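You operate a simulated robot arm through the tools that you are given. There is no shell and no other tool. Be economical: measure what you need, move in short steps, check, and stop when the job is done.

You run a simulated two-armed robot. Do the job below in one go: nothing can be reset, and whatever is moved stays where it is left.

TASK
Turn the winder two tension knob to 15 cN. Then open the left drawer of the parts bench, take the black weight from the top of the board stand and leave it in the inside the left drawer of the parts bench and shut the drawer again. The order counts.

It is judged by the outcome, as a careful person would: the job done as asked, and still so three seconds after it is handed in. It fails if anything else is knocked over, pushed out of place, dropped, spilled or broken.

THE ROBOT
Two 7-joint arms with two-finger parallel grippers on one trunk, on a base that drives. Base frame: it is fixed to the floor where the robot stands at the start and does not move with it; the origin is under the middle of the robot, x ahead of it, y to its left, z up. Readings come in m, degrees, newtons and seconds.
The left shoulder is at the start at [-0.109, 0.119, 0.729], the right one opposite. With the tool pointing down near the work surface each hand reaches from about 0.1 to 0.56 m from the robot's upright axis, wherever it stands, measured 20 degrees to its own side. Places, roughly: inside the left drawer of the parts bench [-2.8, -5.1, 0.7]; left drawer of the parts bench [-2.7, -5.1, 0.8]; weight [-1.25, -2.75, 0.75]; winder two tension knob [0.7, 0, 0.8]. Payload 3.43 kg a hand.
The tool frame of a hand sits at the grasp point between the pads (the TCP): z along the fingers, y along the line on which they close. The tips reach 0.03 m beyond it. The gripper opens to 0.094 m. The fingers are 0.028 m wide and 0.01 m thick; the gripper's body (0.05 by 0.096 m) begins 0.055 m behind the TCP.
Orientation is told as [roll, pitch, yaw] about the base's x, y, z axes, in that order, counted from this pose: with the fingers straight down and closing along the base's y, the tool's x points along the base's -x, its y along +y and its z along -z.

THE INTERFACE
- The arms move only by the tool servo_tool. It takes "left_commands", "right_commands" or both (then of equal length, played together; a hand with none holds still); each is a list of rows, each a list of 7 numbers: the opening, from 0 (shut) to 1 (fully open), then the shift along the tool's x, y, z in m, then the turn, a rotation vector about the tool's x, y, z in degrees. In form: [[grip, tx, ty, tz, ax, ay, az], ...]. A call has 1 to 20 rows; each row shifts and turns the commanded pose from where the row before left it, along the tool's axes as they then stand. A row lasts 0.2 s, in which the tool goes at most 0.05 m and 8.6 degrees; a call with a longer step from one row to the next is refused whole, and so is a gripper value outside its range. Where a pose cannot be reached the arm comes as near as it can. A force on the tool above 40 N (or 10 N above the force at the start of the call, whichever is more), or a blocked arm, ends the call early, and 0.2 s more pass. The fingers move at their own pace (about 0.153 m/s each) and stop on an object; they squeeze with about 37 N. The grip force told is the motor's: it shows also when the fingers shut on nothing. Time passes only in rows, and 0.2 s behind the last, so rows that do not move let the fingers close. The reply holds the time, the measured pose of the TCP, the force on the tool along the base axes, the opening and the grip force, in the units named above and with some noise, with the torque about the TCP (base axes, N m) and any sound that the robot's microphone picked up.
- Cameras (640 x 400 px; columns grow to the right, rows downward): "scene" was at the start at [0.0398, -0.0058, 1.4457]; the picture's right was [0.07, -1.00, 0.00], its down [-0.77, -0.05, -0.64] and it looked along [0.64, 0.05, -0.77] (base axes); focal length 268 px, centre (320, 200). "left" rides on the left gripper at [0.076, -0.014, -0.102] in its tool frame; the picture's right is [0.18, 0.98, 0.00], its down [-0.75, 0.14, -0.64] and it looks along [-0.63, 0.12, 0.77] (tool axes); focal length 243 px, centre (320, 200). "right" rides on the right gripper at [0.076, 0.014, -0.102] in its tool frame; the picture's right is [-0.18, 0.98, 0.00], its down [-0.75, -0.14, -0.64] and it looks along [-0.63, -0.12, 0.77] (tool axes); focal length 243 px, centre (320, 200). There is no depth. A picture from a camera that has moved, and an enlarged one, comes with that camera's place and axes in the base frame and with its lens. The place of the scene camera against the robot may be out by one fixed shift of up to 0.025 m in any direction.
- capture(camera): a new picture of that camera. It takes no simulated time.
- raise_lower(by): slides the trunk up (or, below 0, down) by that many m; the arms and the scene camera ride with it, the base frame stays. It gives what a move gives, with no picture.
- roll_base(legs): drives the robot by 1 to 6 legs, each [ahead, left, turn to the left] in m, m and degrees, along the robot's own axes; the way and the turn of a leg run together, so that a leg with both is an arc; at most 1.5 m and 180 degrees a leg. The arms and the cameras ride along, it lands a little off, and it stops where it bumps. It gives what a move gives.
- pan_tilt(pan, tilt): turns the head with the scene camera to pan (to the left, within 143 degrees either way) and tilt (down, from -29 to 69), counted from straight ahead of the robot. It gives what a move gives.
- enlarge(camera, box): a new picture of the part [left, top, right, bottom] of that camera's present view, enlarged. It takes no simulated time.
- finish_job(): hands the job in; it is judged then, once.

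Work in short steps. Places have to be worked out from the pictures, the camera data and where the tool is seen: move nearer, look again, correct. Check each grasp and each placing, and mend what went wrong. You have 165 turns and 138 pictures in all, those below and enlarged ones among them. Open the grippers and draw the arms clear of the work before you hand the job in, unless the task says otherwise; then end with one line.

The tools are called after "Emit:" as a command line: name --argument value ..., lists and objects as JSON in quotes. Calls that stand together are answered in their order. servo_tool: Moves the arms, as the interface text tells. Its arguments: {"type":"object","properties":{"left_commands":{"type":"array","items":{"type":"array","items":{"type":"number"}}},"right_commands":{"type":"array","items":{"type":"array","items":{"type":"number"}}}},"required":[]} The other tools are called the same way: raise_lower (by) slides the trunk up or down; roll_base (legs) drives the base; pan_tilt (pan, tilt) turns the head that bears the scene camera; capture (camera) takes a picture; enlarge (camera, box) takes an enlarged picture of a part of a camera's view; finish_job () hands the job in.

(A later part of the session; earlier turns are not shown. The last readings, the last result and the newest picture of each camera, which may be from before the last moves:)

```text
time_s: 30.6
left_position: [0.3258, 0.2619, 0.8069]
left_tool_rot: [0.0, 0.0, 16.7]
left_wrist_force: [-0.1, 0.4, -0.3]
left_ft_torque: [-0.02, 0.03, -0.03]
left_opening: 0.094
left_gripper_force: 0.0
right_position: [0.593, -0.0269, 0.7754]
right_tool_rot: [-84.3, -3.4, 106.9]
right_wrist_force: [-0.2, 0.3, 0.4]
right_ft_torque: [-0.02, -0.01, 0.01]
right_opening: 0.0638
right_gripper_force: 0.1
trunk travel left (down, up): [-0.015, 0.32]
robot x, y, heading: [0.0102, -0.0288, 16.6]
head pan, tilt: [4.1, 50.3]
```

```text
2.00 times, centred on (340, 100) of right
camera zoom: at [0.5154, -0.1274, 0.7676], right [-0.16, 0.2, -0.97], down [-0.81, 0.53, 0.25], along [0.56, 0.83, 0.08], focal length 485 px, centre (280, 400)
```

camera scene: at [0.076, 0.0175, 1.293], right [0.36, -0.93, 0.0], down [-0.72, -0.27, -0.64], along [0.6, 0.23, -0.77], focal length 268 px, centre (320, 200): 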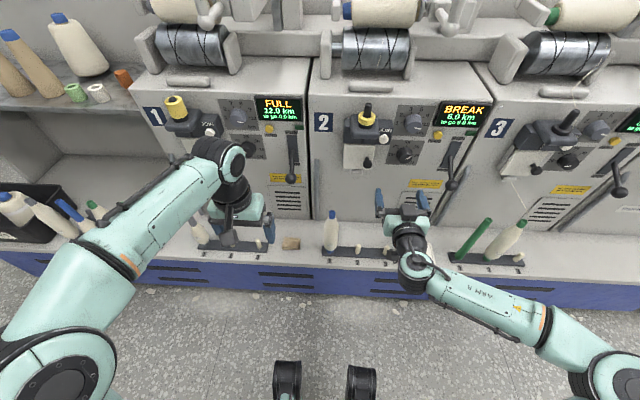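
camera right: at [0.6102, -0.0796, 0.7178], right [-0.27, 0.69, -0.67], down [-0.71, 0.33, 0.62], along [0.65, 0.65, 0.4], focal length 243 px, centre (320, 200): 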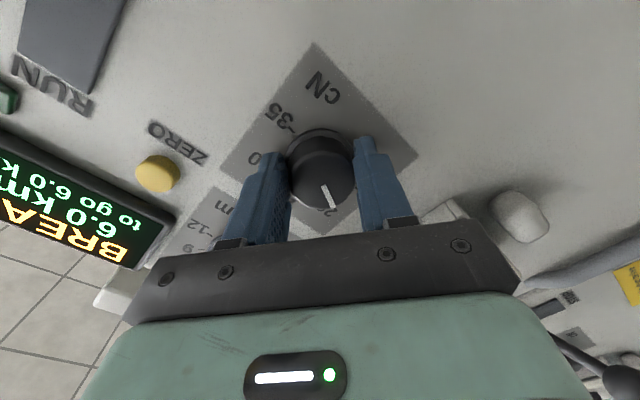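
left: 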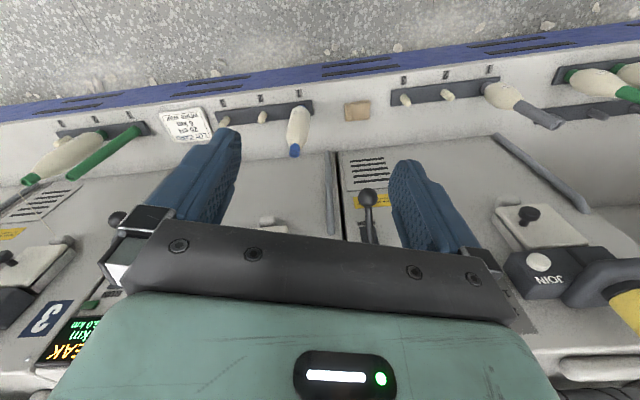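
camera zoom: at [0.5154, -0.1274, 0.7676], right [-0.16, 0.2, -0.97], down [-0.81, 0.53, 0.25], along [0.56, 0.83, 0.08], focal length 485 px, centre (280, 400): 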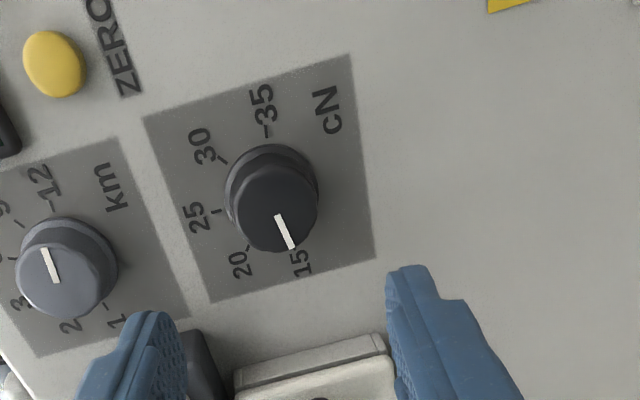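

The knob stays at 15. I back the base away from the winder before re-posing the arm, then look around toward the bench.

Emit:
roll_base --legs '[[-0.35, 0, 0]]'

Emit:
servo_tool --right_commands '[[1, 0, 0, 0, 0, 0, 8.4], [1, 0, 0, 0, 0, 0, 8.4], [1, 0, 0, 0, 0, 0, 8.4], [1, 0, 0, 0, 0, 0, 8.4], [1, 0, 0, 0, 0, 0, 8.4], [1, 0, 0, 0, 0, 0, 8.4], [1, 0, 0, 0, 0, 0, 8.4], [1, 0, 0, 0, 0, 0, 8.4], [1, 0, 0, 0, 0, 0, 8.4], [1, 0, 0, 0, 0, 0, 6]]'

Emit:
pan_tilt --pan -100 --tilt 25

Emit:
capture --camera "scene"

```text
time_s: 32.9
left_position: [-0.0103, 0.1609, 0.8076]
left_tool_rot: [-0.1, -0.1, 16.7]
left_wrist_force: [-0.2, 0.5, -1.6]
left_ft_torque: [0.04, -0.03, 0.02]
left_opening: 0.0938
left_gripper_force: 0.0
right_position: [0.2572, -0.1276, 0.7756]
right_tool_rot: [-84.3, -3.5, 106.9]
right_wrist_force: [-0.6, 0.4, -1.3]
right_ft_torque: [0.03, -0.01, 0.01]
right_opening: 0.0637
right_gripper_force: 0.0
trunk travel left (down, up): [-0.015, 0.32]
robot x, y, heading: [-0.327, -0.1324, 16.7]
head pan, tilt: [4.1, 50.3]
```

```text
time_s: 35.1
left_position: [-0.0113, 0.1612, 0.8072]
left_tool_rot: [0.0, 0.0, 16.7]
left_wrist_force: [-1.0, 0.5, -0.1]
left_ft_torque: [-0.01, -0.01, 0.01]
left_opening: 0.0941
left_gripper_force: 0.1
right_position: [0.2563, -0.1268, 0.7744]
right_tool_rot: [-40.9, -82.5, 58.4]
right_wrist_force: [-0.3, 0.4, 0.2]
right_ft_torque: [0.01, 0.01, -0.02]
right_opening: 0.0939
right_gripper_force: 0.1
trunk travel left (down, up): [-0.015, 0.32]
robot x, y, heading: [-0.327, -0.1245, 16.8]
head pan, tilt: [4.1, 50.3]
```

```text
time_s: 36.9
left_position: [-0.0109, 0.1613, 0.8058]
left_tool_rot: [0.1, 0.0, 16.7]
left_wrist_force: [-0.4, 0.5, 0.1]
left_ft_torque: [-0.03, -0.01, -0.02]
left_opening: 0.094
left_gripper_force: 0.1
right_position: [0.2577, -0.1268, 0.7754]
right_tool_rot: [-41.6, -82.5, 59.0]
right_wrist_force: [1.3, 0.9, -0.7]
right_ft_torque: [-0.03, 0.02, 0.02]
right_opening: 0.0941
right_gripper_force: 0.0
trunk travel left (down, up): [-0.015, 0.32]
robot x, y, heading: [-0.3268, -0.1305, 16.7]
head pan, tilt: [-100.0, 25.0]
```

```text
105 pictures are left
camera scene: at [-0.3133, -0.2309, 1.3414], right [-0.99, -0.12, 0.0], down [-0.05, 0.42, -0.91], along [0.11, -0.9, -0.42], focal length 268 px, centre (320, 200)
```

scene: 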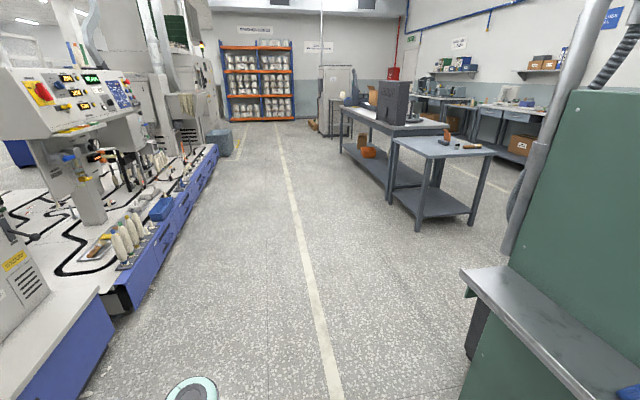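

I see two tables: the small one likely holds the board stand, and the parts bench stands along the right wall. Zooming in on both.

Emit:
enlarge --camera "scene" --box '[390, 110, 500, 180]'

Emit:
enlarge --camera "scene" --box '[410, 60, 560, 160]'

Emit:
pan_tilt --pan -140 --tilt 30

Emit:
capture --camera "scene"

```text
5.71 times, centred on (445, 145) of scene
camera zoom: at [-0.3133, -0.2309, 1.3414], right [-0.99, -0.12, 0.0], down [-0.05, 0.42, -0.91], along [0.11, -0.9, -0.42], focal length 1530 px, centre (-394, 514)
```

zoom: 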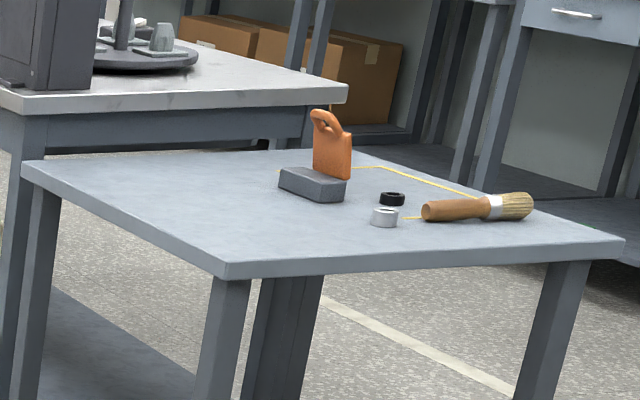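

```text
4.00 times, centred on (485, 110) of scene
camera zoom: at [-0.3133, -0.2309, 1.3414], right [-0.99, -0.12, 0.0], down [-0.05, 0.42, -0.91], along [0.11, -0.9, -0.42], focal length 1071 px, centre (-340, 560)
```

zoom: 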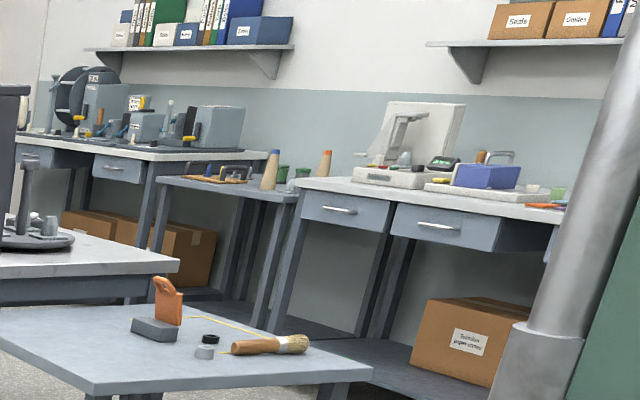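

```text
time_s: 37.9
left_position: [-0.0105, 0.1605, 0.8072]
left_tool_rot: [0.0, 0.0, 16.8]
left_wrist_force: [0.0, 0.7, 0.6]
left_ft_torque: [-0.02, -0.01, -0.02]
left_opening: 0.0941
left_gripper_force: 0.1
right_position: [0.2569, -0.1271, 0.7752]
right_tool_rot: [-41.5, -82.4, 59.1]
right_wrist_force: [0.5, 0.1, 0.2]
right_ft_torque: [0.0, -0.03, 0.0]
right_opening: 0.0938
right_gripper_force: 0.1
trunk travel left (down, up): [-0.015, 0.32]
robot x, y, heading: [-0.328, -0.1327, 16.8]
head pan, tilt: [-140.0, 30.0]
```

```text
102 pictures are left
camera scene: at [-0.3737, -0.2151, 1.3334], right [-0.84, 0.55, 0.0], down [0.27, 0.42, -0.87], along [-0.47, -0.72, -0.5], focal length 268 px, centre (320, 200)
```

scene: 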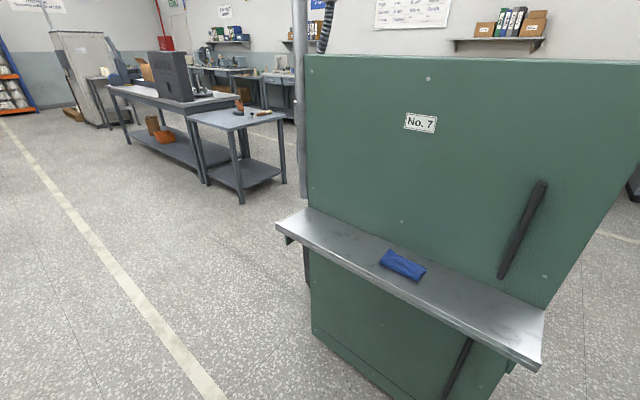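

The knob side is done. The small table carries a black ring and a silver one; the parts bench with drawers is further on. I raise the trunk and bring the right hand back to a tucked, pointing-down pose for travel.

Emit:
raise_lower --by 0.135

Emit:
servo_tool --right_commands '[[1, 0, 0, 0, 0, 0, 4.7], [1, 0, 0, -0.02, 0, 8.4, 0], [1, 0, 0, -0.02, 0, 8.4, 0], [1, 0, 0, -0.02, 0, 8.4, 0], [1, 0, 0, 0, 0, 8.4, 0], [1, 0, 0, 0, 0, 8.4, 0], [1, 0, 0, 0, 0, 8.4, 0], [1, 0, 0, 0, 0, 8.4, 0], [1, 0, 0, 0, 0, 8.4, 0], [1, 0, 0, 0, 0, 8.4, 0], [1, 0, 0, 0, 0, 8.4, 0], [1, 0.04, 0, 0, 0, 0, 0], [1, 0.04, 0, 0, 0, 0, 0], [1, 0.04, 0, 0, 0, 0, 0], [1, 0, 0, 0, 0, 0, 0]]'

```text
time_s: 39.6
left_position: [-0.0104, 0.1609, 0.9419]
left_tool_rot: [0.0, 0.0, 16.6]
left_wrist_force: [-0.8, 0.0, 0.4]
left_ft_torque: [-0.04, 0.0, 0.05]
left_opening: 0.094
left_gripper_force: 0.0
right_position: [0.257, -0.1285, 0.9112]
right_tool_rot: [-41.0, -82.5, 58.5]
right_wrist_force: [0.8, 0.1, 0.4]
right_ft_torque: [-0.02, 0.0, -0.03]
right_opening: 0.0942
right_gripper_force: 0.0
trunk travel left (down, up): [-0.15, 0.185]
robot x, y, heading: [-0.326, -0.1286, 16.8]
head pan, tilt: [-140.0, 30.0]
```

```text
time_s: 42.8
left_position: [-0.0104, 0.1603, 0.9424]
left_tool_rot: [0.1, 0.0, 16.7]
left_wrist_force: [0.4, 0.1, 0.1]
left_ft_torque: [0.03, 0.03, 0.01]
left_opening: 0.0942
left_gripper_force: 0.1
right_position: [0.0745, -0.1819, 0.9231]
right_tool_rot: [-0.3, -0.3, 17.2]
right_wrist_force: [0.0, 1.0, 0.0]
right_ft_torque: [-0.01, 0.0, 0.0]
right_opening: 0.094
right_gripper_force: 0.1
right hand out of reach, approached as far as the arm can: row 11
trunk travel left (down, up): [-0.15, 0.185]
robot x, y, heading: [-0.3295, -0.129, 16.8]
head pan, tilt: [-140.0, 30.0]
```

Arms are tucked. I turn right 90° and drive down the aisle 1.35 m, then look.

Emit:
roll_base --legs '[[0, 0, -90], [1.35, 0, 0]]'

Emit:
pan_tilt --pan -55 --tilt 25

Emit:
capture --camera "scene"

```text
time_s: 53.4
left_position: [0.3219, -1.7383, 0.9414]
left_tool_rot: [0.1, 0.1, -73.7]
left_wrist_force: [-0.6, -0.1, -0.2]
left_ft_torque: [-0.02, 0.02, -0.03]
left_opening: 0.0939
left_gripper_force: 0.2
right_position: [-0.023, -1.8197, 0.9233]
right_tool_rot: [-0.3, -0.3, -73.1]
right_wrist_force: [0.4, 0.3, -0.7]
right_ft_torque: [0.01, -0.01, 0.01]
right_opening: 0.0939
right_gripper_force: 0.1
trunk travel left (down, up): [-0.15, 0.185]
robot x, y, heading: [0.0317, -1.4209, -73.5]
head pan, tilt: [-140.0, 30.0]
```

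```text
time_s: 55.0
left_position: [0.3205, -1.7372, 0.9407]
left_tool_rot: [-0.1, 0.0, -73.8]
left_wrist_force: [0.2, 0.4, 0.2]
left_ft_torque: [0.0, 0.02, -0.04]
left_opening: 0.094
left_gripper_force: 0.1
right_position: [-0.0234, -1.8192, 0.9238]
right_tool_rot: [-0.3, -0.3, -73.1]
right_wrist_force: [0.1, 0.0, -0.5]
right_ft_torque: [0.02, 0.01, -0.04]
right_opening: 0.0942
right_gripper_force: 0.0
trunk travel left (down, up): [-0.15, 0.185]
robot x, y, heading: [0.0316, -1.4175, -73.7]
head pan, tilt: [-55.0, 25.0]
```

```text
101 pictures are left
camera scene: at [-0.0356, -1.4673, 1.4836], right [-0.78, 0.63, 0.0], down [0.26, 0.33, -0.91], along [-0.57, -0.71, -0.42], focal length 268 px, centre (320, 200)
```

scene: 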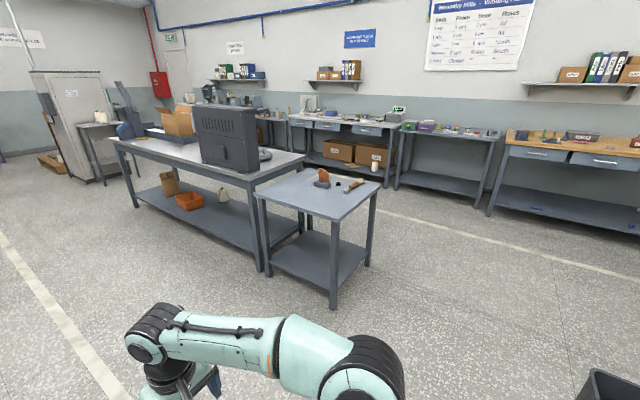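

The bench in the middle back has the left drawer where expected. Zooming in on it and on the board stand.

Emit:
enlarge --camera "scene" --box '[270, 80, 420, 180]'

Emit:
enlarge --camera "scene" --box '[250, 150, 400, 240]'

```text
4.00 times, centred on (345, 130) of scene
camera zoom: at [-0.0356, -1.4673, 1.4836], right [-0.78, 0.63, 0.0], down [0.26, 0.33, -0.91], along [-0.57, -0.71, -0.42], focal length 1071 px, centre (220, 480)
```

zoom: 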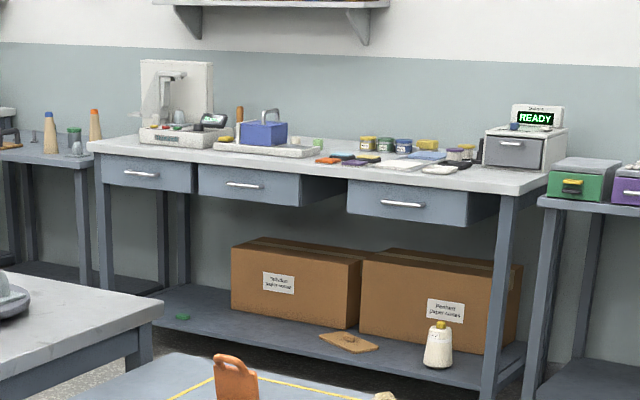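

```text
4.27 times, centred on (325, 195) of scene
camera zoom: at [-0.0356, -1.4673, 1.4836], right [-0.78, 0.63, 0.0], down [0.26, 0.33, -0.91], along [-0.57, -0.71, -0.42], focal length 1142 px, centre (299, 221)
```

zoom: 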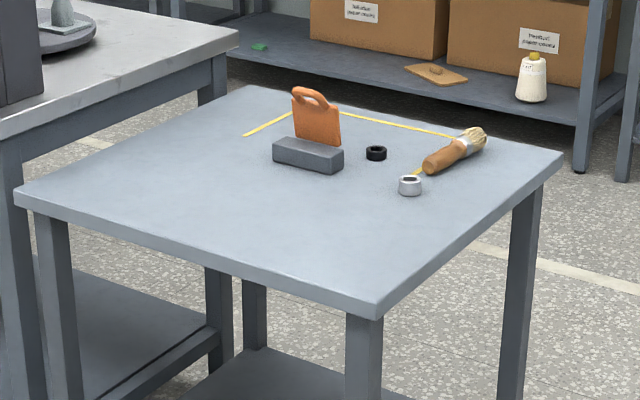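

The leftmost drawer handle is around (-2.58, -5.16). There's a bin near (-1.5, -1.2), so I strafe slightly away from it, turn to face the bench direction, and look.

Emit:
roll_base --legs '[[0.1, 0, 0], [0, 0, -90]]'

Emit:
pan_tilt --pan 0 --tilt 30

Emit:
capture --camera "scene"

```text
time_s: 59.9
left_position: [-0.255, -1.806, 0.9414]
left_tool_rot: [0.0, 0.1, -163.0]
left_wrist_force: [0.3, -0.5, 0.1]
left_ft_torque: [0.01, -0.01, 0.02]
left_opening: 0.0941
left_gripper_force: 0.0
right_position: [-0.3405, -1.4642, 0.9235]
right_tool_rot: [-0.3, -0.4, -162.5]
right_wrist_force: [-0.3, -0.3, 0.5]
right_ft_torque: [0.03, -0.01, 0.04]
right_opening: 0.0941
right_gripper_force: 0.1
trunk travel left (down, up): [-0.15, 0.185]
robot x, y, heading: [0.0621, -1.5142, -163.0]
head pan, tilt: [-55.0, 25.0]
```

```text
time_s: 61.1
left_position: [-0.2548, -1.8064, 0.941]
left_tool_rot: [0.1, -0.1, -163.1]
left_wrist_force: [0.9, 0.3, 0.2]
left_ft_torque: [-0.01, -0.04, -0.03]
left_opening: 0.0939
left_gripper_force: 0.1
right_position: [-0.3403, -1.4636, 0.9233]
right_tool_rot: [-0.3, -0.3, -162.5]
right_wrist_force: [0.3, -0.9, -0.1]
right_ft_torque: [0.03, 0.0, -0.02]
right_opening: 0.0944
right_gripper_force: 0.0
trunk travel left (down, up): [-0.15, 0.185]
robot x, y, heading: [0.0601, -1.5138, -162.8]
head pan, tilt: [0.0, 30.0]
```

```text
98 pictures are left
camera scene: at [0.0082, -1.5415, 1.4756], right [-0.29, 0.96, 0.0], down [0.48, 0.15, -0.87], along [-0.83, -0.25, -0.5], focal length 268 px, centre (320, 200)
```

scene: 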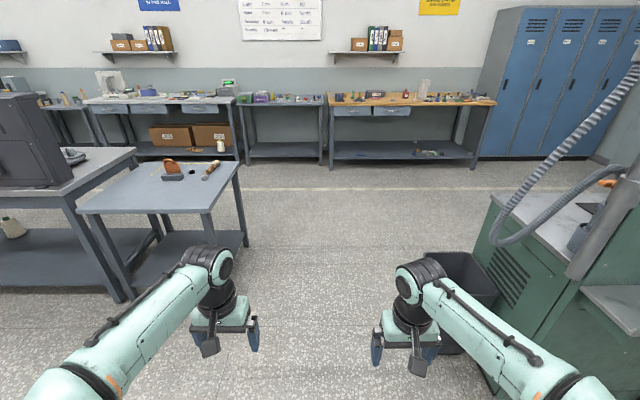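

The way ahead is clear, with the bin about 0.55 m to the right and the table 0.6 m to the left. I drive 2.6 m ahead and look left.

Emit:
roll_base --legs '[[1.3, 0.03, 0], [1.3, 0, 0]]'

Emit:
pan_tilt --pan 50 --tilt 30

Emit:
capture --camera "scene"

```text
time_s: 73.7
left_position: [-2.7039, -2.5684, 0.9419]
left_tool_rot: [0.1, 0.0, -163.1]
left_wrist_force: [0.3, 0.0, 0.5]
left_ft_torque: [0.02, 0.01, 0.02]
left_opening: 0.0938
left_gripper_force: 0.0
right_position: [-2.7888, -2.2257, 0.923]
right_tool_rot: [-0.2, -0.3, -162.6]
right_wrist_force: [0.6, 0.5, -0.8]
right_ft_torque: [0.03, -0.02, -0.01]
right_opening: 0.0939
right_gripper_force: 0.1
trunk travel left (down, up): [-0.15, 0.185]
robot x, y, heading: [-2.3927, -2.2734, -163.0]
head pan, tilt: [0.0, 30.0]
```

```text
time_s: 74.8
left_position: [-2.7029, -2.568, 0.9413]
left_tool_rot: [0.1, 0.2, -163.2]
left_wrist_force: [-0.3, 0.2, -0.4]
left_ft_torque: [0.03, -0.01, -0.01]
left_opening: 0.094
left_gripper_force: 0.0
right_position: [-2.7877, -2.2263, 0.9243]
right_tool_rot: [-0.3, -0.3, -162.5]
right_wrist_force: [0.0, -0.3, -0.4]
right_ft_torque: [0.02, -0.02, 0.0]
right_opening: 0.0941
right_gripper_force: 0.0
trunk travel left (down, up): [-0.15, 0.185]
robot x, y, heading: [-2.3834, -2.2773, -163.1]
head pan, tilt: [50.0, 30.0]
```

```text
97 pictures are left
camera scene: at [-2.3888, -2.3615, 1.4756], right [-0.92, 0.39, 0.0], down [0.2, 0.46, -0.87], along [-0.34, -0.8, -0.5], focal length 268 px, centre (320, 200)
```

scene: 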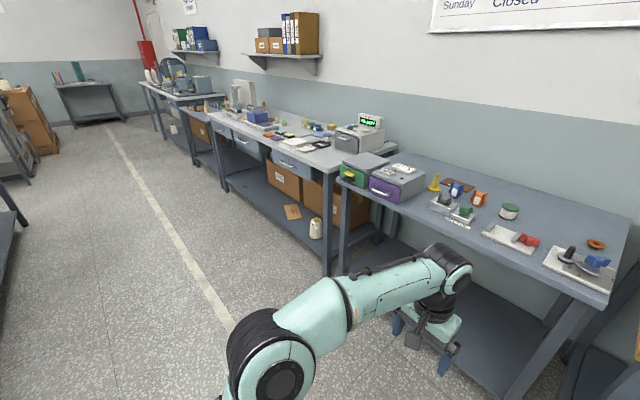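

The corridor is clear. I strafe left 2.5 m along the bench and look at the drawer.

Emit:
roll_base --legs '[[0, 1.3, 0], [0, 1.2, 0]]'

Emit:
pan_tilt --pan 0 --tilt 40

Emit:
capture --camera "scene"

```text
time_s: 96.8
left_position: [-1.8939, -4.9453, 0.9406]
left_tool_rot: [0.0, -0.1, -160.6]
left_wrist_force: [0.7, -0.2, 0.2]
left_ft_torque: [0.03, 0.0, -0.01]
left_opening: 0.0939
left_gripper_force: 0.1
right_position: [-1.993, -4.6086, 0.9232]
right_tool_rot: [-0.4, -0.2, -160.0]
right_wrist_force: [0.5, -0.3, -0.8]
right_ft_torque: [-0.02, 0.0, 0.0]
right_opening: 0.0939
right_gripper_force: 0.1
trunk travel left (down, up): [-0.15, 0.185]
robot x, y, heading: [-1.5911, -4.64, -160.7]
head pan, tilt: [50.0, 30.0]
```

```text
time_s: 98.0
left_position: [-1.8931, -4.9452, 0.9425]
left_tool_rot: [0.0, 0.0, -160.6]
left_wrist_force: [0.5, -0.9, 0.5]
left_ft_torque: [0.0, -0.03, 0.0]
left_opening: 0.0941
left_gripper_force: 0.1
right_position: [-1.994, -4.6076, 0.9231]
right_tool_rot: [-0.4, -0.3, -159.9]
right_wrist_force: [-0.2, 0.2, 0.6]
right_ft_torque: [-0.02, 0.02, -0.01]
right_opening: 0.0941
right_gripper_force: 0.2
trunk travel left (down, up): [-0.15, 0.185]
robot x, y, heading: [-1.5946, -4.6402, -160.5]
head pan, tilt: [0.0, 40.0]
```

```text
96 pictures are left
camera scene: at [-1.6371, -4.6685, 1.4603], right [-0.33, 0.94, 0.0], down [0.61, 0.21, -0.77], along [-0.72, -0.26, -0.64], focal length 268 px, centre (320, 200)
```

scene: 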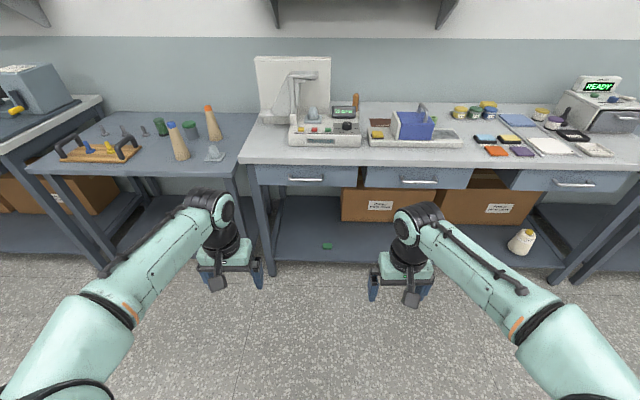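

I zoom in on the left drawer and its handle.

Emit:
enlarge --camera "scene" --box '[240, 140, 380, 220]'

Emit:
roll_base --legs '[[0, 0, -2.4]]'

Emit:
enlarge --camera "scene" --box '[240, 140, 380, 220]'

```text
4.57 times, centred on (310, 180) of scene
camera zoom: at [-1.6371, -4.6685, 1.4603], right [-0.33, 0.94, 0.0], down [0.61, 0.21, -0.77], along [-0.72, -0.26, -0.64], focal length 1224 px, centre (366, 291)
```

zoom: 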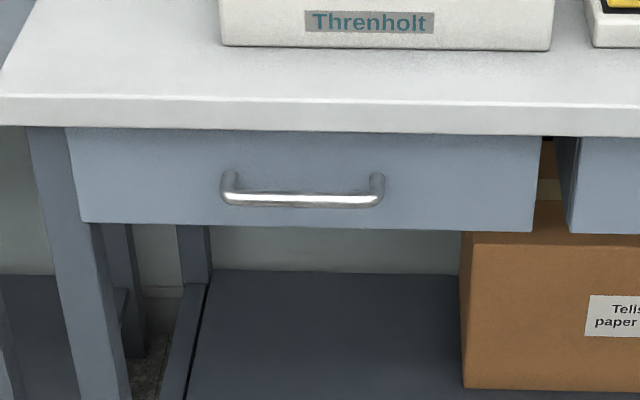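

```text
time_s: 98.7
left_position: [-1.9051, -4.9324, 0.9423]
left_tool_rot: [0.0, 0.0, -162.9]
left_wrist_force: [0.0, 1.3, -0.4]
left_ft_torque: [-0.01, 0.01, -0.01]
left_opening: 0.0941
left_gripper_force: 0.0
right_position: [-1.991, -4.5903, 0.9239]
right_tool_rot: [-0.3, -0.3, -162.4]
right_wrist_force: [0.5, -0.4, 0.8]
right_ft_torque: [0.02, 0.02, -0.03]
right_opening: 0.094
right_gripper_force: 0.0
trunk travel left (down, up): [-0.15, 0.185]
robot x, y, heading: [-1.5882, -4.6421, -162.8]
head pan, tilt: [0.0, 40.0]
```

```text
4.57 times, centred on (310, 180) of scene
camera zoom: at [-1.6378, -4.6665, 1.4603], right [-0.29, 0.96, 0.0], down [0.61, 0.19, -0.77], along [-0.73, -0.22, -0.64], focal length 1224 px, centre (366, 291)
```

zoom: 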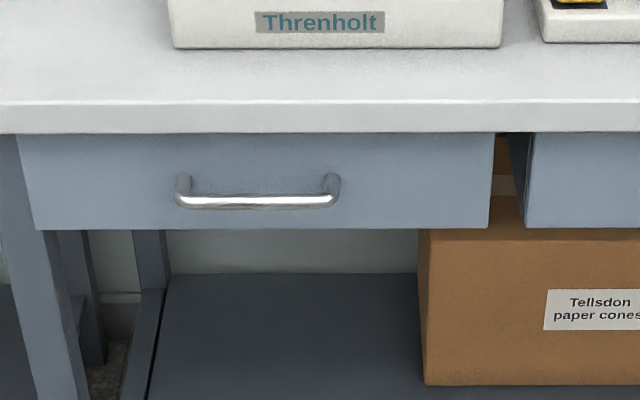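

The handle is at about (-2.49, -5.03, 0.80), 0.97 m ahead. I shift the base right 8 cm, lower the trunk, and pitch the left hand to point at the bench.

Emit:
roll_base --legs '[[0, -0.08, 0]]'

Emit:
raise_lower --by -0.15

Emit:
servo_tool --left_commands '[[1, -0.04, 0, 0, 0, 0, 0], [1, -0.04, 0, 0, 0, 0, 0], [1, -0.04, 0, 0, 0, 0, 0], [1, 0, 0, 0, 0, -8.2, 0], [1, 0, 0, 0, 0, -8.2, 0], [1, 0, 0, 0, 0, -8.2, 0], [1, 0, 0, 0, 0, -8.2, 0], [1, 0, 0, 0, 0, -8.2, 0], [1, 0, 0, 0, 0, -8.2, 0], [1, 0, 0, 0, 0, -8.2, 0], [1, 0, 0, 0, 0, -8.2, 0], [1, 0, 0, 0, 0, -8.2, 0], [1, 0, 0, 0, 0, -4, 0], [1, 0, 0, 0, 0, -4, 0], [1, 0, 0, 0, 0, -4, 0], [1, 0, 0, 0, 0, -2, 0], [1, 0, 0, 0, 0, 0, 0]]'

```text
time_s: 100.1
left_position: [-1.9282, -4.8564, 0.9421]
left_tool_rot: [0.0, 0.0, -163.1]
left_wrist_force: [-0.2, 0.0, 0.0]
left_ft_torque: [-0.02, -0.01, -0.02]
left_opening: 0.0937
left_gripper_force: 0.1
right_position: [-2.014, -4.5141, 0.9237]
right_tool_rot: [-0.3, -0.2, -162.5]
right_wrist_force: [0.3, -0.2, -0.4]
right_ft_torque: [-0.02, -0.01, -0.02]
right_opening: 0.0939
right_gripper_force: 0.0
trunk travel left (down, up): [-0.15, 0.185]
robot x, y, heading: [-1.6155, -4.5624, -163.0]
head pan, tilt: [0.0, 40.0]
```

```text
time_s: 101.8
left_position: [-1.9298, -4.8566, 0.7917]
left_tool_rot: [0.0, 0.0, -163.0]
left_wrist_force: [-0.2, 0.2, -0.8]
left_ft_torque: [-0.03, 0.02, 0.0]
left_opening: 0.0942
left_gripper_force: 0.1
right_position: [-2.0157, -4.5156, 0.7726]
right_tool_rot: [-0.3, -0.3, -162.5]
right_wrist_force: [-0.6, -0.4, -1.2]
right_ft_torque: [0.03, 0.01, 0.0]
right_opening: 0.0939
right_gripper_force: 0.0
trunk travel left (down, up): [0.0, 0.335]
robot x, y, heading: [-1.6147, -4.5635, -163.0]
head pan, tilt: [0.0, 40.0]
```

```text
time_s: 105.5
left_position: [-2.0422, -4.881, 0.7774]
left_tool_rot: [5.4, -78.7, -169.2]
left_wrist_force: [0.7, -0.5, -0.3]
left_ft_torque: [0.0, 0.02, 0.01]
left_opening: 0.0938
left_gripper_force: 0.0
left hand out of reach, approached as far as the arm can: row 3, 14, 15, 16
right_position: [-2.0145, -4.5146, 0.7741]
right_tool_rot: [-0.3, -0.3, -162.5]
right_wrist_force: [0.2, -0.1, 0.1]
right_ft_torque: [0.0, -0.01, 0.0]
right_opening: 0.0939
right_gripper_force: 0.1
trunk travel left (down, up): [0.0, 0.335]
robot x, y, heading: [-1.6151, -4.5644, -162.8]
head pan, tilt: [0.0, 40.0]
```

Pitch is -79°, good enough. I roll the hand 90° so the fingers close vertically, and look.

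Emit:
servo_tool --left_commands '[[0.8, 0, 0, 0, 0, 0, 8.2], [0.8, 0, 0, 0, 0, 0, 8.2], [0.8, 0, 0, 0, 0, 0, 8.2], [0.8, 0, 0, 0, 0, 0, 8.2], [0.8, 0, 0, 0, 0, 0, 8.2], [0.8, 0, 0, 0, 0, 0, 8.2], [0.8, 0, 0, 0, 0, 0, 8.2], [0.8, 0, 0, 0, 0, 0, 8.2], [0.8, 0, 0, 0, 0, 0, 8.2], [0.8, 0, 0, 0, 0, 0, 8.2], [0.8, 0, 0, 0, 0, 0, 8], [0.8, 0, 0, 0, 0, 0, 0]]'

Emit:
capture --camera "left"

Emit:
capture --camera "scene"

```text
time_s: 108.0
left_position: [-2.0427, -4.8798, 0.7781]
left_tool_rot: [79.8, 0.9, 106.1]
left_wrist_force: [0.5, -0.4, 0.4]
left_ft_torque: [0.0, 0.04, 0.01]
left_opening: 0.075
left_gripper_force: 0.0
right_position: [-2.0148, -4.5144, 0.7747]
right_tool_rot: [-0.3, -0.3, -162.5]
right_wrist_force: [-0.4, 0.2, 0.4]
right_ft_torque: [0.01, 0.01, -0.04]
right_opening: 0.0944
right_gripper_force: 0.0
trunk travel left (down, up): [0.0, 0.335]
robot x, y, heading: [-1.6095, -4.5648, -163.1]
head pan, tilt: [0.0, 40.0]
```

```text
93 pictures are left
camera left: at [-1.9215, -4.9249, 0.7823], right [-0.12, -0.21, 0.97], down [0.37, 0.9, 0.24], along [-0.92, 0.39, -0.03], focal length 243 px, centre (320, 200)
```

left: 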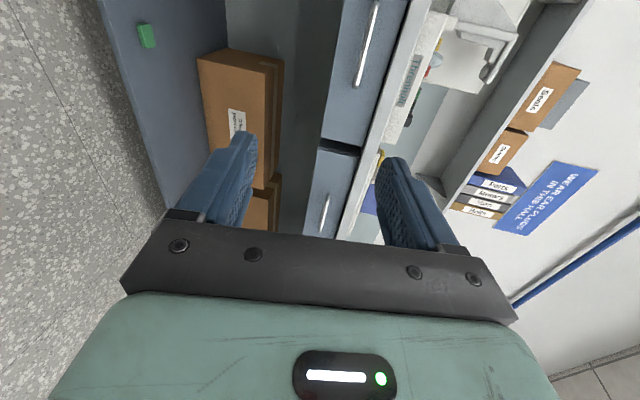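

```text
92 pictures are left
camera scene: at [-1.7004, -4.6032, 1.3076], right [-0.29, 0.96, 0.0], down [0.61, 0.19, -0.77], along [-0.73, -0.22, -0.64], focal length 268 px, centre (320, 200)
```

scene: 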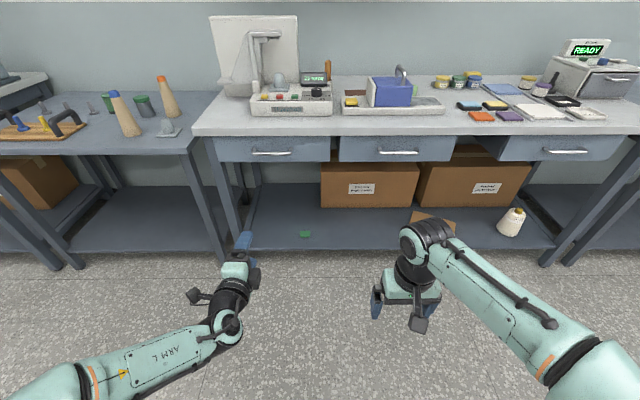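

The handle triangulates at (-2.515, -5.035, 0.784), 0.50 m ahead of the hand and 1 cm left. I drive 0.36 m closer, raise the trunk 2 cm, and check.

Emit:
roll_base --legs '[[0.36, 0.008, 0]]'

Emit:
raise_lower --by 0.02

Emit:
servo_tool --left_commands '[[0.6, 0, 0, 0.03, 0, 0, 0], [0.6, 0, 0, 0, 0, 0, 0]]'

Emit:
capture --camera "left"

```text
time_s: 110.4
left_position: [-2.3898, -4.9963, 0.7774]
left_tool_rot: [79.9, 0.8, 106.2]
left_wrist_force: [-0.6, 0.9, -0.4]
left_ft_torque: [0.01, 0.01, -0.01]
left_opening: 0.0752
left_gripper_force: 0.1
right_position: [-2.3617, -4.6287, 0.7732]
right_tool_rot: [-0.3, -0.2, -162.4]
right_wrist_force: [0.0, 0.2, -0.1]
right_ft_torque: [0.01, 0.03, 0.01]
right_opening: 0.0938
right_gripper_force: 0.0
trunk travel left (down, up): [0.0, 0.335]
robot x, y, heading: [-1.959, -4.6796, -163.0]
head pan, tilt: [0.0, 40.0]
```

```text
time_s: 111.1
left_position: [-2.3896, -4.9948, 0.7989]
left_tool_rot: [79.9, 0.8, 106.2]
left_wrist_force: [-0.1, -0.1, 0.3]
left_ft_torque: [0.0, 0.03, 0.02]
left_opening: 0.0754
left_gripper_force: 0.1
right_position: [-2.3628, -4.6288, 0.7934]
right_tool_rot: [-0.3, -0.3, -162.4]
right_wrist_force: [-0.9, 0.6, -0.2]
right_ft_torque: [-0.01, -0.01, 0.01]
right_opening: 0.0941
right_gripper_force: 0.1
trunk travel left (down, up): [-0.02, 0.315]
robot x, y, heading: [-1.9595, -4.677, -163.0]
head pan, tilt: [0.0, 40.0]
```

```text
time_s: 111.7
left_position: [-2.4191, -5.0046, 0.7933]
left_tool_rot: [79.9, 0.7, 106.1]
left_wrist_force: [0.2, 0.5, -0.1]
left_ft_torque: [0.0, 0.02, 0.02]
left_opening: 0.0564
left_gripper_force: 0.1
right_position: [-2.3622, -4.6286, 0.7938]
right_tool_rot: [-0.2, -0.3, -162.4]
right_wrist_force: [0.5, -0.3, 0.4]
right_ft_torque: [-0.02, 0.02, 0.0]
right_opening: 0.094
right_gripper_force: 0.0
trunk travel left (down, up): [-0.02, 0.315]
robot x, y, heading: [-1.9606, -4.6783, -163.0]
head pan, tilt: [0.0, 40.0]
```

```text
91 pictures are left
camera left: at [-2.2972, -5.0483, 0.7976], right [-0.12, -0.21, 0.97], down [0.37, 0.9, 0.24], along [-0.92, 0.39, -0.03], focal length 243 px, centre (320, 200)
```

left: 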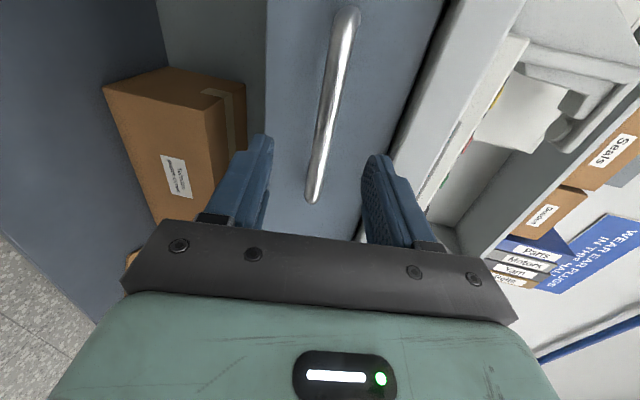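

Bar at z≈0.781, about 0.10 m ahead of the TCP. I advance 85 mm with a small lift, then look.

Emit:
servo_tool --left_commands '[[0.6, 0, 0.005, 0.03, 0, 0, 0], [0.6, 0, 0, 0.03, 0, 0, 0], [0.6, 0, 0, 0.025, 0, 0, 0], [0.6, 0, 0, 0, 0, 0, 0]]'

Emit:
capture --camera "left"

```text
time_s: 112.5
left_position: [-2.4855, -5.0245, 0.7874]
left_tool_rot: [80.3, 1.0, 106.3]
left_wrist_force: [21.8, 5.2, 1.7]
left_ft_torque: [-0.23, 0.8, 0.28]
left_opening: 0.0554
left_gripper_force: 0.1
right_position: [-2.3609, -4.6288, 0.7932]
right_tool_rot: [-0.4, -0.3, -162.3]
right_wrist_force: [0.6, 0.0, 0.7]
right_ft_torque: [0.0, -0.01, 0.03]
right_opening: 0.0939
right_gripper_force: 0.1
trunk travel left (down, up): [-0.02, 0.315]
robot x, y, heading: [-1.9618, -4.6786, -162.8]
head pan, tilt: [0.0, 40.0]
stopped in row 3 (left hand): the force on the tool passed its limit at 86 N (the readings are from after the stop); the commanded pose is now the measured one
```

```text
90 pictures are left
camera left: at [-2.3649, -5.0687, 0.7917], right [-0.11, -0.21, 0.97], down [0.37, 0.9, 0.24], along [-0.92, 0.39, -0.02], focal length 243 px, centre (320, 200)
```

left: 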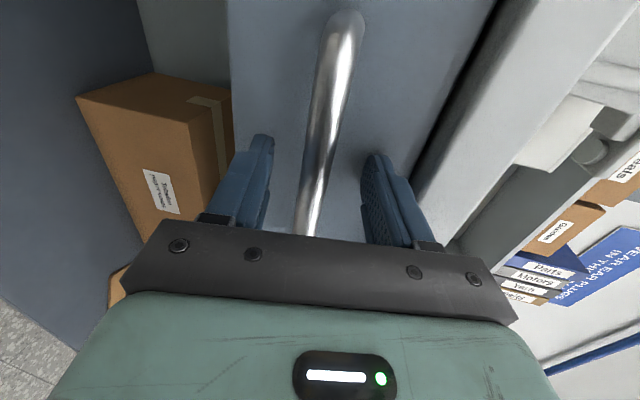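

The tips touched the drawer front, with the bar between the fingers. I back off 6 mm and close on the bar.

Emit:
servo_tool --left_commands '[[0.6, 0, 0, -0.006, 0, 0, 0], [0.3, 0, 0, 0, 0, 0, 0], [0.1, 0, 0, 0, 0, 0, 0], [0.05, 0, 0, 0, 0, 0, 0], [0.05, 0, 0, 0, 0, 0, 0]]'

Emit:
capture --camera "left"

```text
time_s: 113.7
left_position: [-2.4836, -5.0249, 0.7844]
left_tool_rot: [79.7, 0.6, 106.4]
left_wrist_force: [4.5, 2.5, -9.7]
left_ft_torque: [1.15, 0.35, 0.13]
left_opening: 0.0186
left_gripper_force: 45.4
right_position: [-2.3609, -4.6292, 0.793]
right_tool_rot: [-0.4, -0.2, -162.5]
right_wrist_force: [-0.3, 0.2, 0.8]
right_ft_torque: [0.03, 0.01, -0.01]
right_opening: 0.0938
right_gripper_force: 0.0
trunk travel left (down, up): [-0.02, 0.315]
robot x, y, heading: [-1.962, -4.678, -162.7]
head pan, tilt: [0.0, 40.0]
```

```text
89 pictures are left
camera left: at [-2.3619, -5.0673, 0.7892], right [-0.12, -0.21, 0.97], down [0.37, 0.9, 0.24], along [-0.92, 0.39, -0.03], focal length 243 px, centre (320, 200)
```

left: 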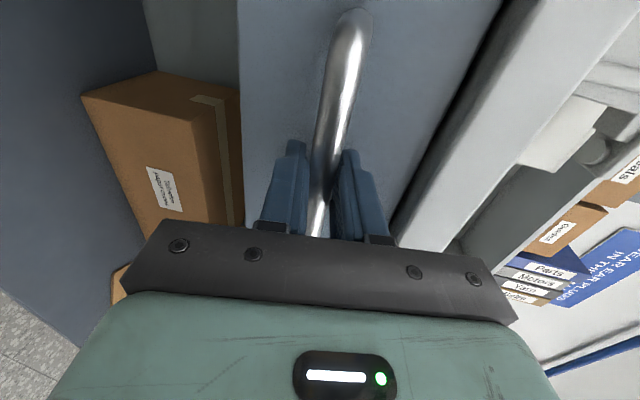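

Bar gripped at 18.6 mm. I pull by backing the base 0.12 m.

Emit:
roll_base --legs '[[-0.12, 0, 0]]'

Emit:
capture --camera "scene"

```text
time_s: 114.9
left_position: [-2.3696, -4.988, 0.7854]
left_tool_rot: [79.8, 0.8, 106.2]
left_wrist_force: [-1.5, 7.8, -14.7]
left_ft_torque: [1.06, 0.3, -0.39]
left_opening: 0.0185
left_gripper_force: 45.2
right_position: [-2.2492, -4.5938, 0.7925]
right_tool_rot: [-0.3, -0.2, -162.4]
right_wrist_force: [-0.3, -0.1, 0.8]
right_ft_torque: [0.0, 0.01, 0.0]
right_opening: 0.094
right_gripper_force: 0.1
trunk travel left (down, up): [-0.02, 0.315]
robot x, y, heading: [-1.8468, -4.6437, -162.7]
head pan, tilt: [0.0, 40.0]
```

```text
88 pictures are left
camera scene: at [-1.9318, -4.6818, 1.322], right [-0.29, 0.96, 0.0], down [0.61, 0.19, -0.77], along [-0.73, -0.23, -0.64], focal length 268 px, centre (320, 200)
```

scene: 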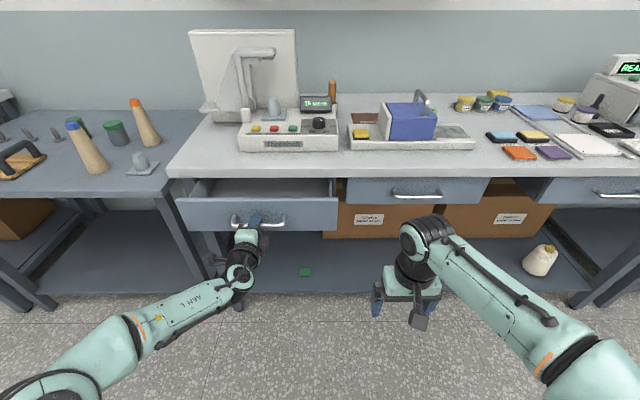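

The drawer slides well. I pull 0.10 m more.

Emit:
roll_base --legs '[[-0.1, 0, 0]]'

Emit:
capture --camera "scene"

```text
time_s: 116.0
left_position: [-2.2749, -4.9578, 0.7846]
left_tool_rot: [79.8, 0.8, 106.2]
left_wrist_force: [-1.0, 4.6, -4.0]
left_ft_torque: [1.09, 0.34, -0.22]
left_opening: 0.0183
left_gripper_force: 45.2
right_position: [-2.1526, -4.5648, 0.7932]
right_tool_rot: [-0.3, -0.2, -162.3]
right_wrist_force: [0.0, -0.1, 0.1]
right_ft_torque: [-0.01, -0.02, 0.02]
right_opening: 0.0937
right_gripper_force: 0.1
trunk travel left (down, up): [-0.02, 0.315]
robot x, y, heading: [-1.7487, -4.6135, -163.0]
head pan, tilt: [0.0, 40.0]
```

```text
87 pictures are left
camera scene: at [-1.8357, -4.6522, 1.3221], right [-0.29, 0.96, 0.0], down [0.61, 0.19, -0.77], along [-0.73, -0.23, -0.64], focal length 268 px, centre (320, 200)
```

scene: 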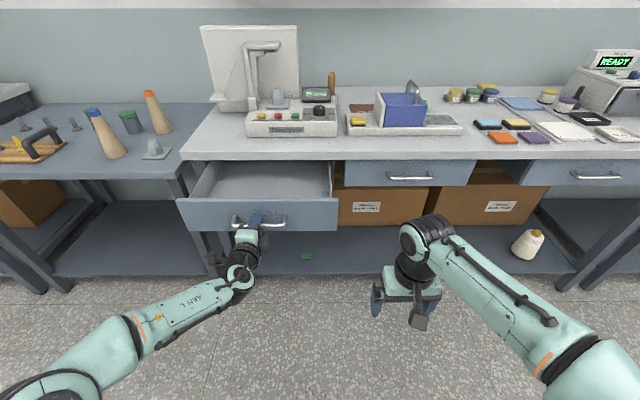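

Drawer open about 0.22 m and empty. I release the bar and back straight away.

Emit:
servo_tool --left_commands '[[0.6, 0, 0, 0, 0, 0, 0], [0.6, 0, 0, 0, 0, 0, 0], [0.6, 0, 0, -0.03, 0, 0, 0], [0.6, 0, 0, -0.04, 0, 0, 0], [0.6, 0, 0, 0, 0, 0, 0]]'

Emit:
roll_base --legs '[[-0.12, 0, 0]]'

Emit:
capture --camera "scene"

```text
time_s: 117.2
left_position: [-2.2075, -4.9386, 0.7964]
left_tool_rot: [79.8, 0.7, 106.2]
left_wrist_force: [-0.3, -1.4, -0.2]
left_ft_torque: [0.03, 0.01, -0.02]
left_opening: 0.0563
left_gripper_force: 0.0
right_position: [-2.1518, -4.5636, 0.7934]
right_tool_rot: [-0.3, -0.1, -162.4]
right_wrist_force: [-0.6, -0.4, 0.9]
right_ft_torque: [0.02, 0.0, 0.04]
right_opening: 0.0943
right_gripper_force: 0.1
trunk travel left (down, up): [-0.02, 0.315]
robot x, y, heading: [-1.7457, -4.6164, -162.9]
head pan, tilt: [0.0, 40.0]
```

```text
time_s: 118.5
left_position: [-2.0926, -4.9037, 0.7983]
left_tool_rot: [79.9, 0.7, 106.3]
left_wrist_force: [-0.2, -0.3, 0.5]
left_ft_torque: [0.03, -0.01, -0.03]
left_opening: 0.0562
left_gripper_force: 0.1
right_position: [-2.0386, -4.5304, 0.7939]
right_tool_rot: [-0.4, -0.3, -162.1]
right_wrist_force: [-0.1, 0.0, -0.4]
right_ft_torque: [0.0, 0.01, -0.01]
right_opening: 0.0937
right_gripper_force: 0.1
trunk travel left (down, up): [-0.02, 0.315]
robot x, y, heading: [-1.6356, -4.5764, -162.6]
head pan, tilt: [0.0, 40.0]
```

```text
86 pictures are left
camera scene: at [-1.7199, -4.6169, 1.3222], right [-0.3, 0.95, 0.0], down [0.61, 0.19, -0.77], along [-0.73, -0.23, -0.64], focal length 268 px, centre (320, 200)
```

scene: 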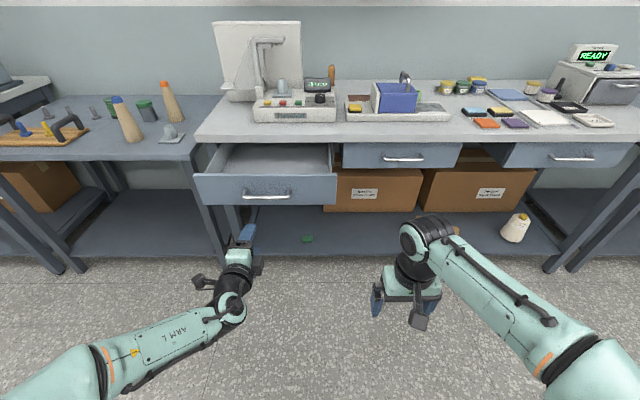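

I return the left hand to the pointing-down travel pose with the trunk back up.

Emit:
raise_lower --by 0.13

Emit:
servo_tool --left_commands '[[1, 0, 0, -0.02, 0, 0, -8.2], [1, 0, 0, -0.02, 0, 0, -8.2], [1, 0, 0, 0, 0, 0, -8.2], [1, 0, 0, 0, 0, 0, -8.2], [1, 0, 0, 0, 0, 0, -8.2], [1, 0, 0, 0, 0, 0, -8.2], [1, 0, 0, 0, 0, 0, -8.2], [1, 0, 0, 0, 0, 0, -8.2], [1, 0, 0, 0, 0, 0, -8.2], [1, 0, 0, 0, 0, 0, -8.2], [1, 0, 0, 0, 0, 0, -8]]'

Emit:
servo_tool --left_commands '[[1, 0, 0, 0, 0, 8.2, 0], [1, 0, 0, 0, 0, 8.2, 0], [1, 0, 0, 0, 0, 8.2, 0], [1, 0, 0, 0, 0, 8.2, 0], [1, 0, 0, 0, 0, 8.2, 0], [1, 0, 0, 0, 0, 8.2, 0], [1, 0, 0, 0, 0, 8.2, 0], [1, 0, 0, 0, 0, 8.2, 0], [1, 0, 0, 0, 0, 8.2, 0], [1, 0, 0, 0, 0, 6, 0], [1, 0.03, 0, 0, 0, 0, 0], [1, 0.03, 0, 0, 0, 0, 0], [1, 0, 0, 0, 0, 0, 0]]'

```text
time_s: 120.1
left_position: [-2.0913, -4.9041, 0.9271]
left_tool_rot: [79.8, 0.8, 106.4]
left_wrist_force: [0.1, -0.8, -0.4]
left_ft_torque: [0.03, 0.03, -0.01]
left_opening: 0.0566
left_gripper_force: 0.1
right_position: [-2.038, -4.5301, 0.9233]
right_tool_rot: [-0.4, -0.2, -162.1]
right_wrist_force: [0.9, -0.3, 1.0]
right_ft_torque: [0.01, -0.02, 0.01]
right_opening: 0.094
right_gripper_force: 0.1
trunk travel left (down, up): [-0.15, 0.185]
robot x, y, heading: [-1.6378, -4.5786, -162.9]
head pan, tilt: [0.0, 40.0]
```

```text
time_s: 122.5
left_position: [-2.0551, -4.8933, 0.9347]
left_tool_rot: [3.5, -79.8, -167.0]
left_wrist_force: [0.6, 0.3, -0.1]
left_ft_torque: [-0.02, -0.01, -0.01]
left_opening: 0.094
left_gripper_force: 0.1
right_position: [-2.0389, -4.5319, 0.9227]
right_tool_rot: [-0.5, -0.1, -162.1]
right_wrist_force: [-0.3, -0.8, -0.1]
right_ft_torque: [0.01, -0.02, 0.04]
right_opening: 0.0941
right_gripper_force: 0.1
trunk travel left (down, up): [-0.15, 0.185]
robot x, y, heading: [-1.637, -4.5801, -162.5]
head pan, tilt: [0.0, 40.0]
```

```text
time_s: 125.3
left_position: [-1.9897, -4.8733, 0.9323]
left_tool_rot: [0.7, 0.0, -163.6]
left_wrist_force: [0.3, -0.9, -1.1]
left_ft_torque: [-0.02, -0.01, -0.02]
left_opening: 0.0937
left_gripper_force: 0.1
left hand out of reach, approached as far as the arm can: row 10
right_position: [-2.0377, -4.5317, 0.9234]
right_tool_rot: [-0.5, -0.3, -162.1]
right_wrist_force: [-0.2, 0.5, -0.8]
right_ft_torque: [0.01, -0.02, -0.01]
right_opening: 0.094
right_gripper_force: 0.0
trunk travel left (down, up): [-0.15, 0.185]
robot x, y, heading: [-1.6357, -4.5818, -162.8]
head pan, tilt: [0.0, 40.0]
```

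Now I strafe right along the corridor to beside the board stand, then turn around to face it.

Emit:
roll_base --legs '[[0, -0.9, 0], [0.1, -0.84, 0], [0, 0, 180]]'

Emit:
pan_tilt --pan 0 --tilt 45

Emit:
capture --camera "scene"

```text
time_s: 148.3
left_position: [-1.8887, -2.6455, 0.9326]
left_tool_rot: [0.7, 0.0, 15.8]
left_wrist_force: [-0.5, -1.0, -0.4]
left_ft_torque: [0.05, 0.0, 0.0]
left_opening: 0.0939
left_gripper_force: 0.1
right_position: [-1.844, -2.9891, 0.9224]
right_tool_rot: [-0.4, -0.3, 17.6]
right_wrist_force: [-0.1, -1.0, -0.5]
right_ft_torque: [0.0, 0.01, 0.01]
right_opening: 0.0939
right_gripper_force: 0.0
trunk travel left (down, up): [-0.15, 0.185]
robot x, y, heading: [-2.2471, -2.9408, 16.8]
head pan, tilt: [0.0, 40.0]
```

```text
time_s: 149.0
left_position: [-1.8884, -2.6451, 0.9343]
left_tool_rot: [0.7, 0.0, 15.9]
left_wrist_force: [0.0, 0.1, -0.3]
left_ft_torque: [0.01, -0.03, 0.01]
left_opening: 0.0938
left_gripper_force: 0.0
right_position: [-1.8431, -2.9885, 0.9237]
right_tool_rot: [-0.5, -0.2, 17.5]
right_wrist_force: [0.1, -0.3, 0.1]
right_ft_torque: [0.01, 0.01, 0.0]
right_opening: 0.0941
right_gripper_force: 0.0
trunk travel left (down, up): [-0.15, 0.185]
robot x, y, heading: [-2.2425, -2.9366, 16.9]
head pan, tilt: [0.0, 45.0]
```

```text
85 pictures are left
camera scene: at [-2.2022, -2.9359, 1.453], right [0.29, -0.96, 0.0], down [-0.68, -0.21, -0.71], along [0.68, 0.21, -0.71], focal length 268 px, centre (320, 200)
```

scene: 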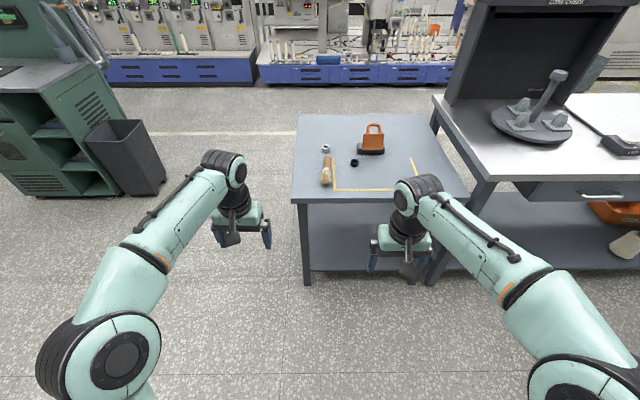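

The black weight is at about (-1.276, -2.806), 0.96 m ahead and 0.16 m to the right. Before driving in I look down to see how far the base sticks out in front.

Emit:
pan_tilt --pan 0 --tilt 69

Emit:
capture --camera "scene"

```text
time_s: 149.9
left_position: [-1.8876, -2.6462, 0.9324]
left_tool_rot: [0.7, 0.1, 15.9]
left_wrist_force: [-0.2, 0.4, 0.4]
left_ft_torque: [-0.04, -0.01, -0.02]
left_opening: 0.094
left_gripper_force: 0.1
right_position: [-1.8444, -2.9897, 0.9234]
right_tool_rot: [-0.4, -0.3, 17.5]
right_wrist_force: [0.3, 0.0, 1.2]
right_ft_torque: [0.0, 0.0, 0.01]
right_opening: 0.0938
right_gripper_force: 0.1
trunk travel left (down, up): [-0.15, 0.185]
robot x, y, heading: [-2.2441, -2.9383, 16.7]
head pan, tilt: [0.0, 68.8]
```

```text
84 pictures are left
camera scene: at [-2.2265, -2.9432, 1.4242], right [0.29, -0.96, 0.0], down [-0.89, -0.27, -0.36], along [0.35, 0.11, -0.93], focal length 268 px, centre (320, 200)
```

scene: 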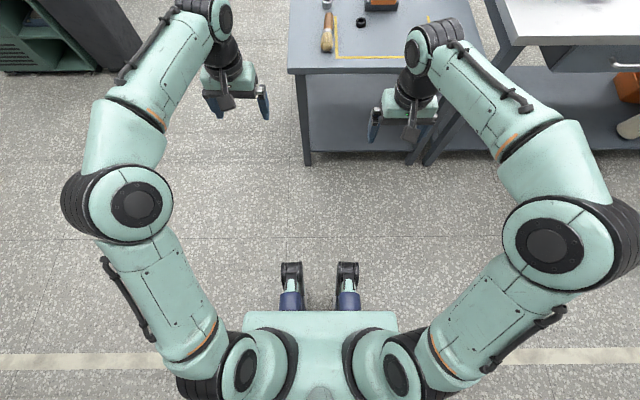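

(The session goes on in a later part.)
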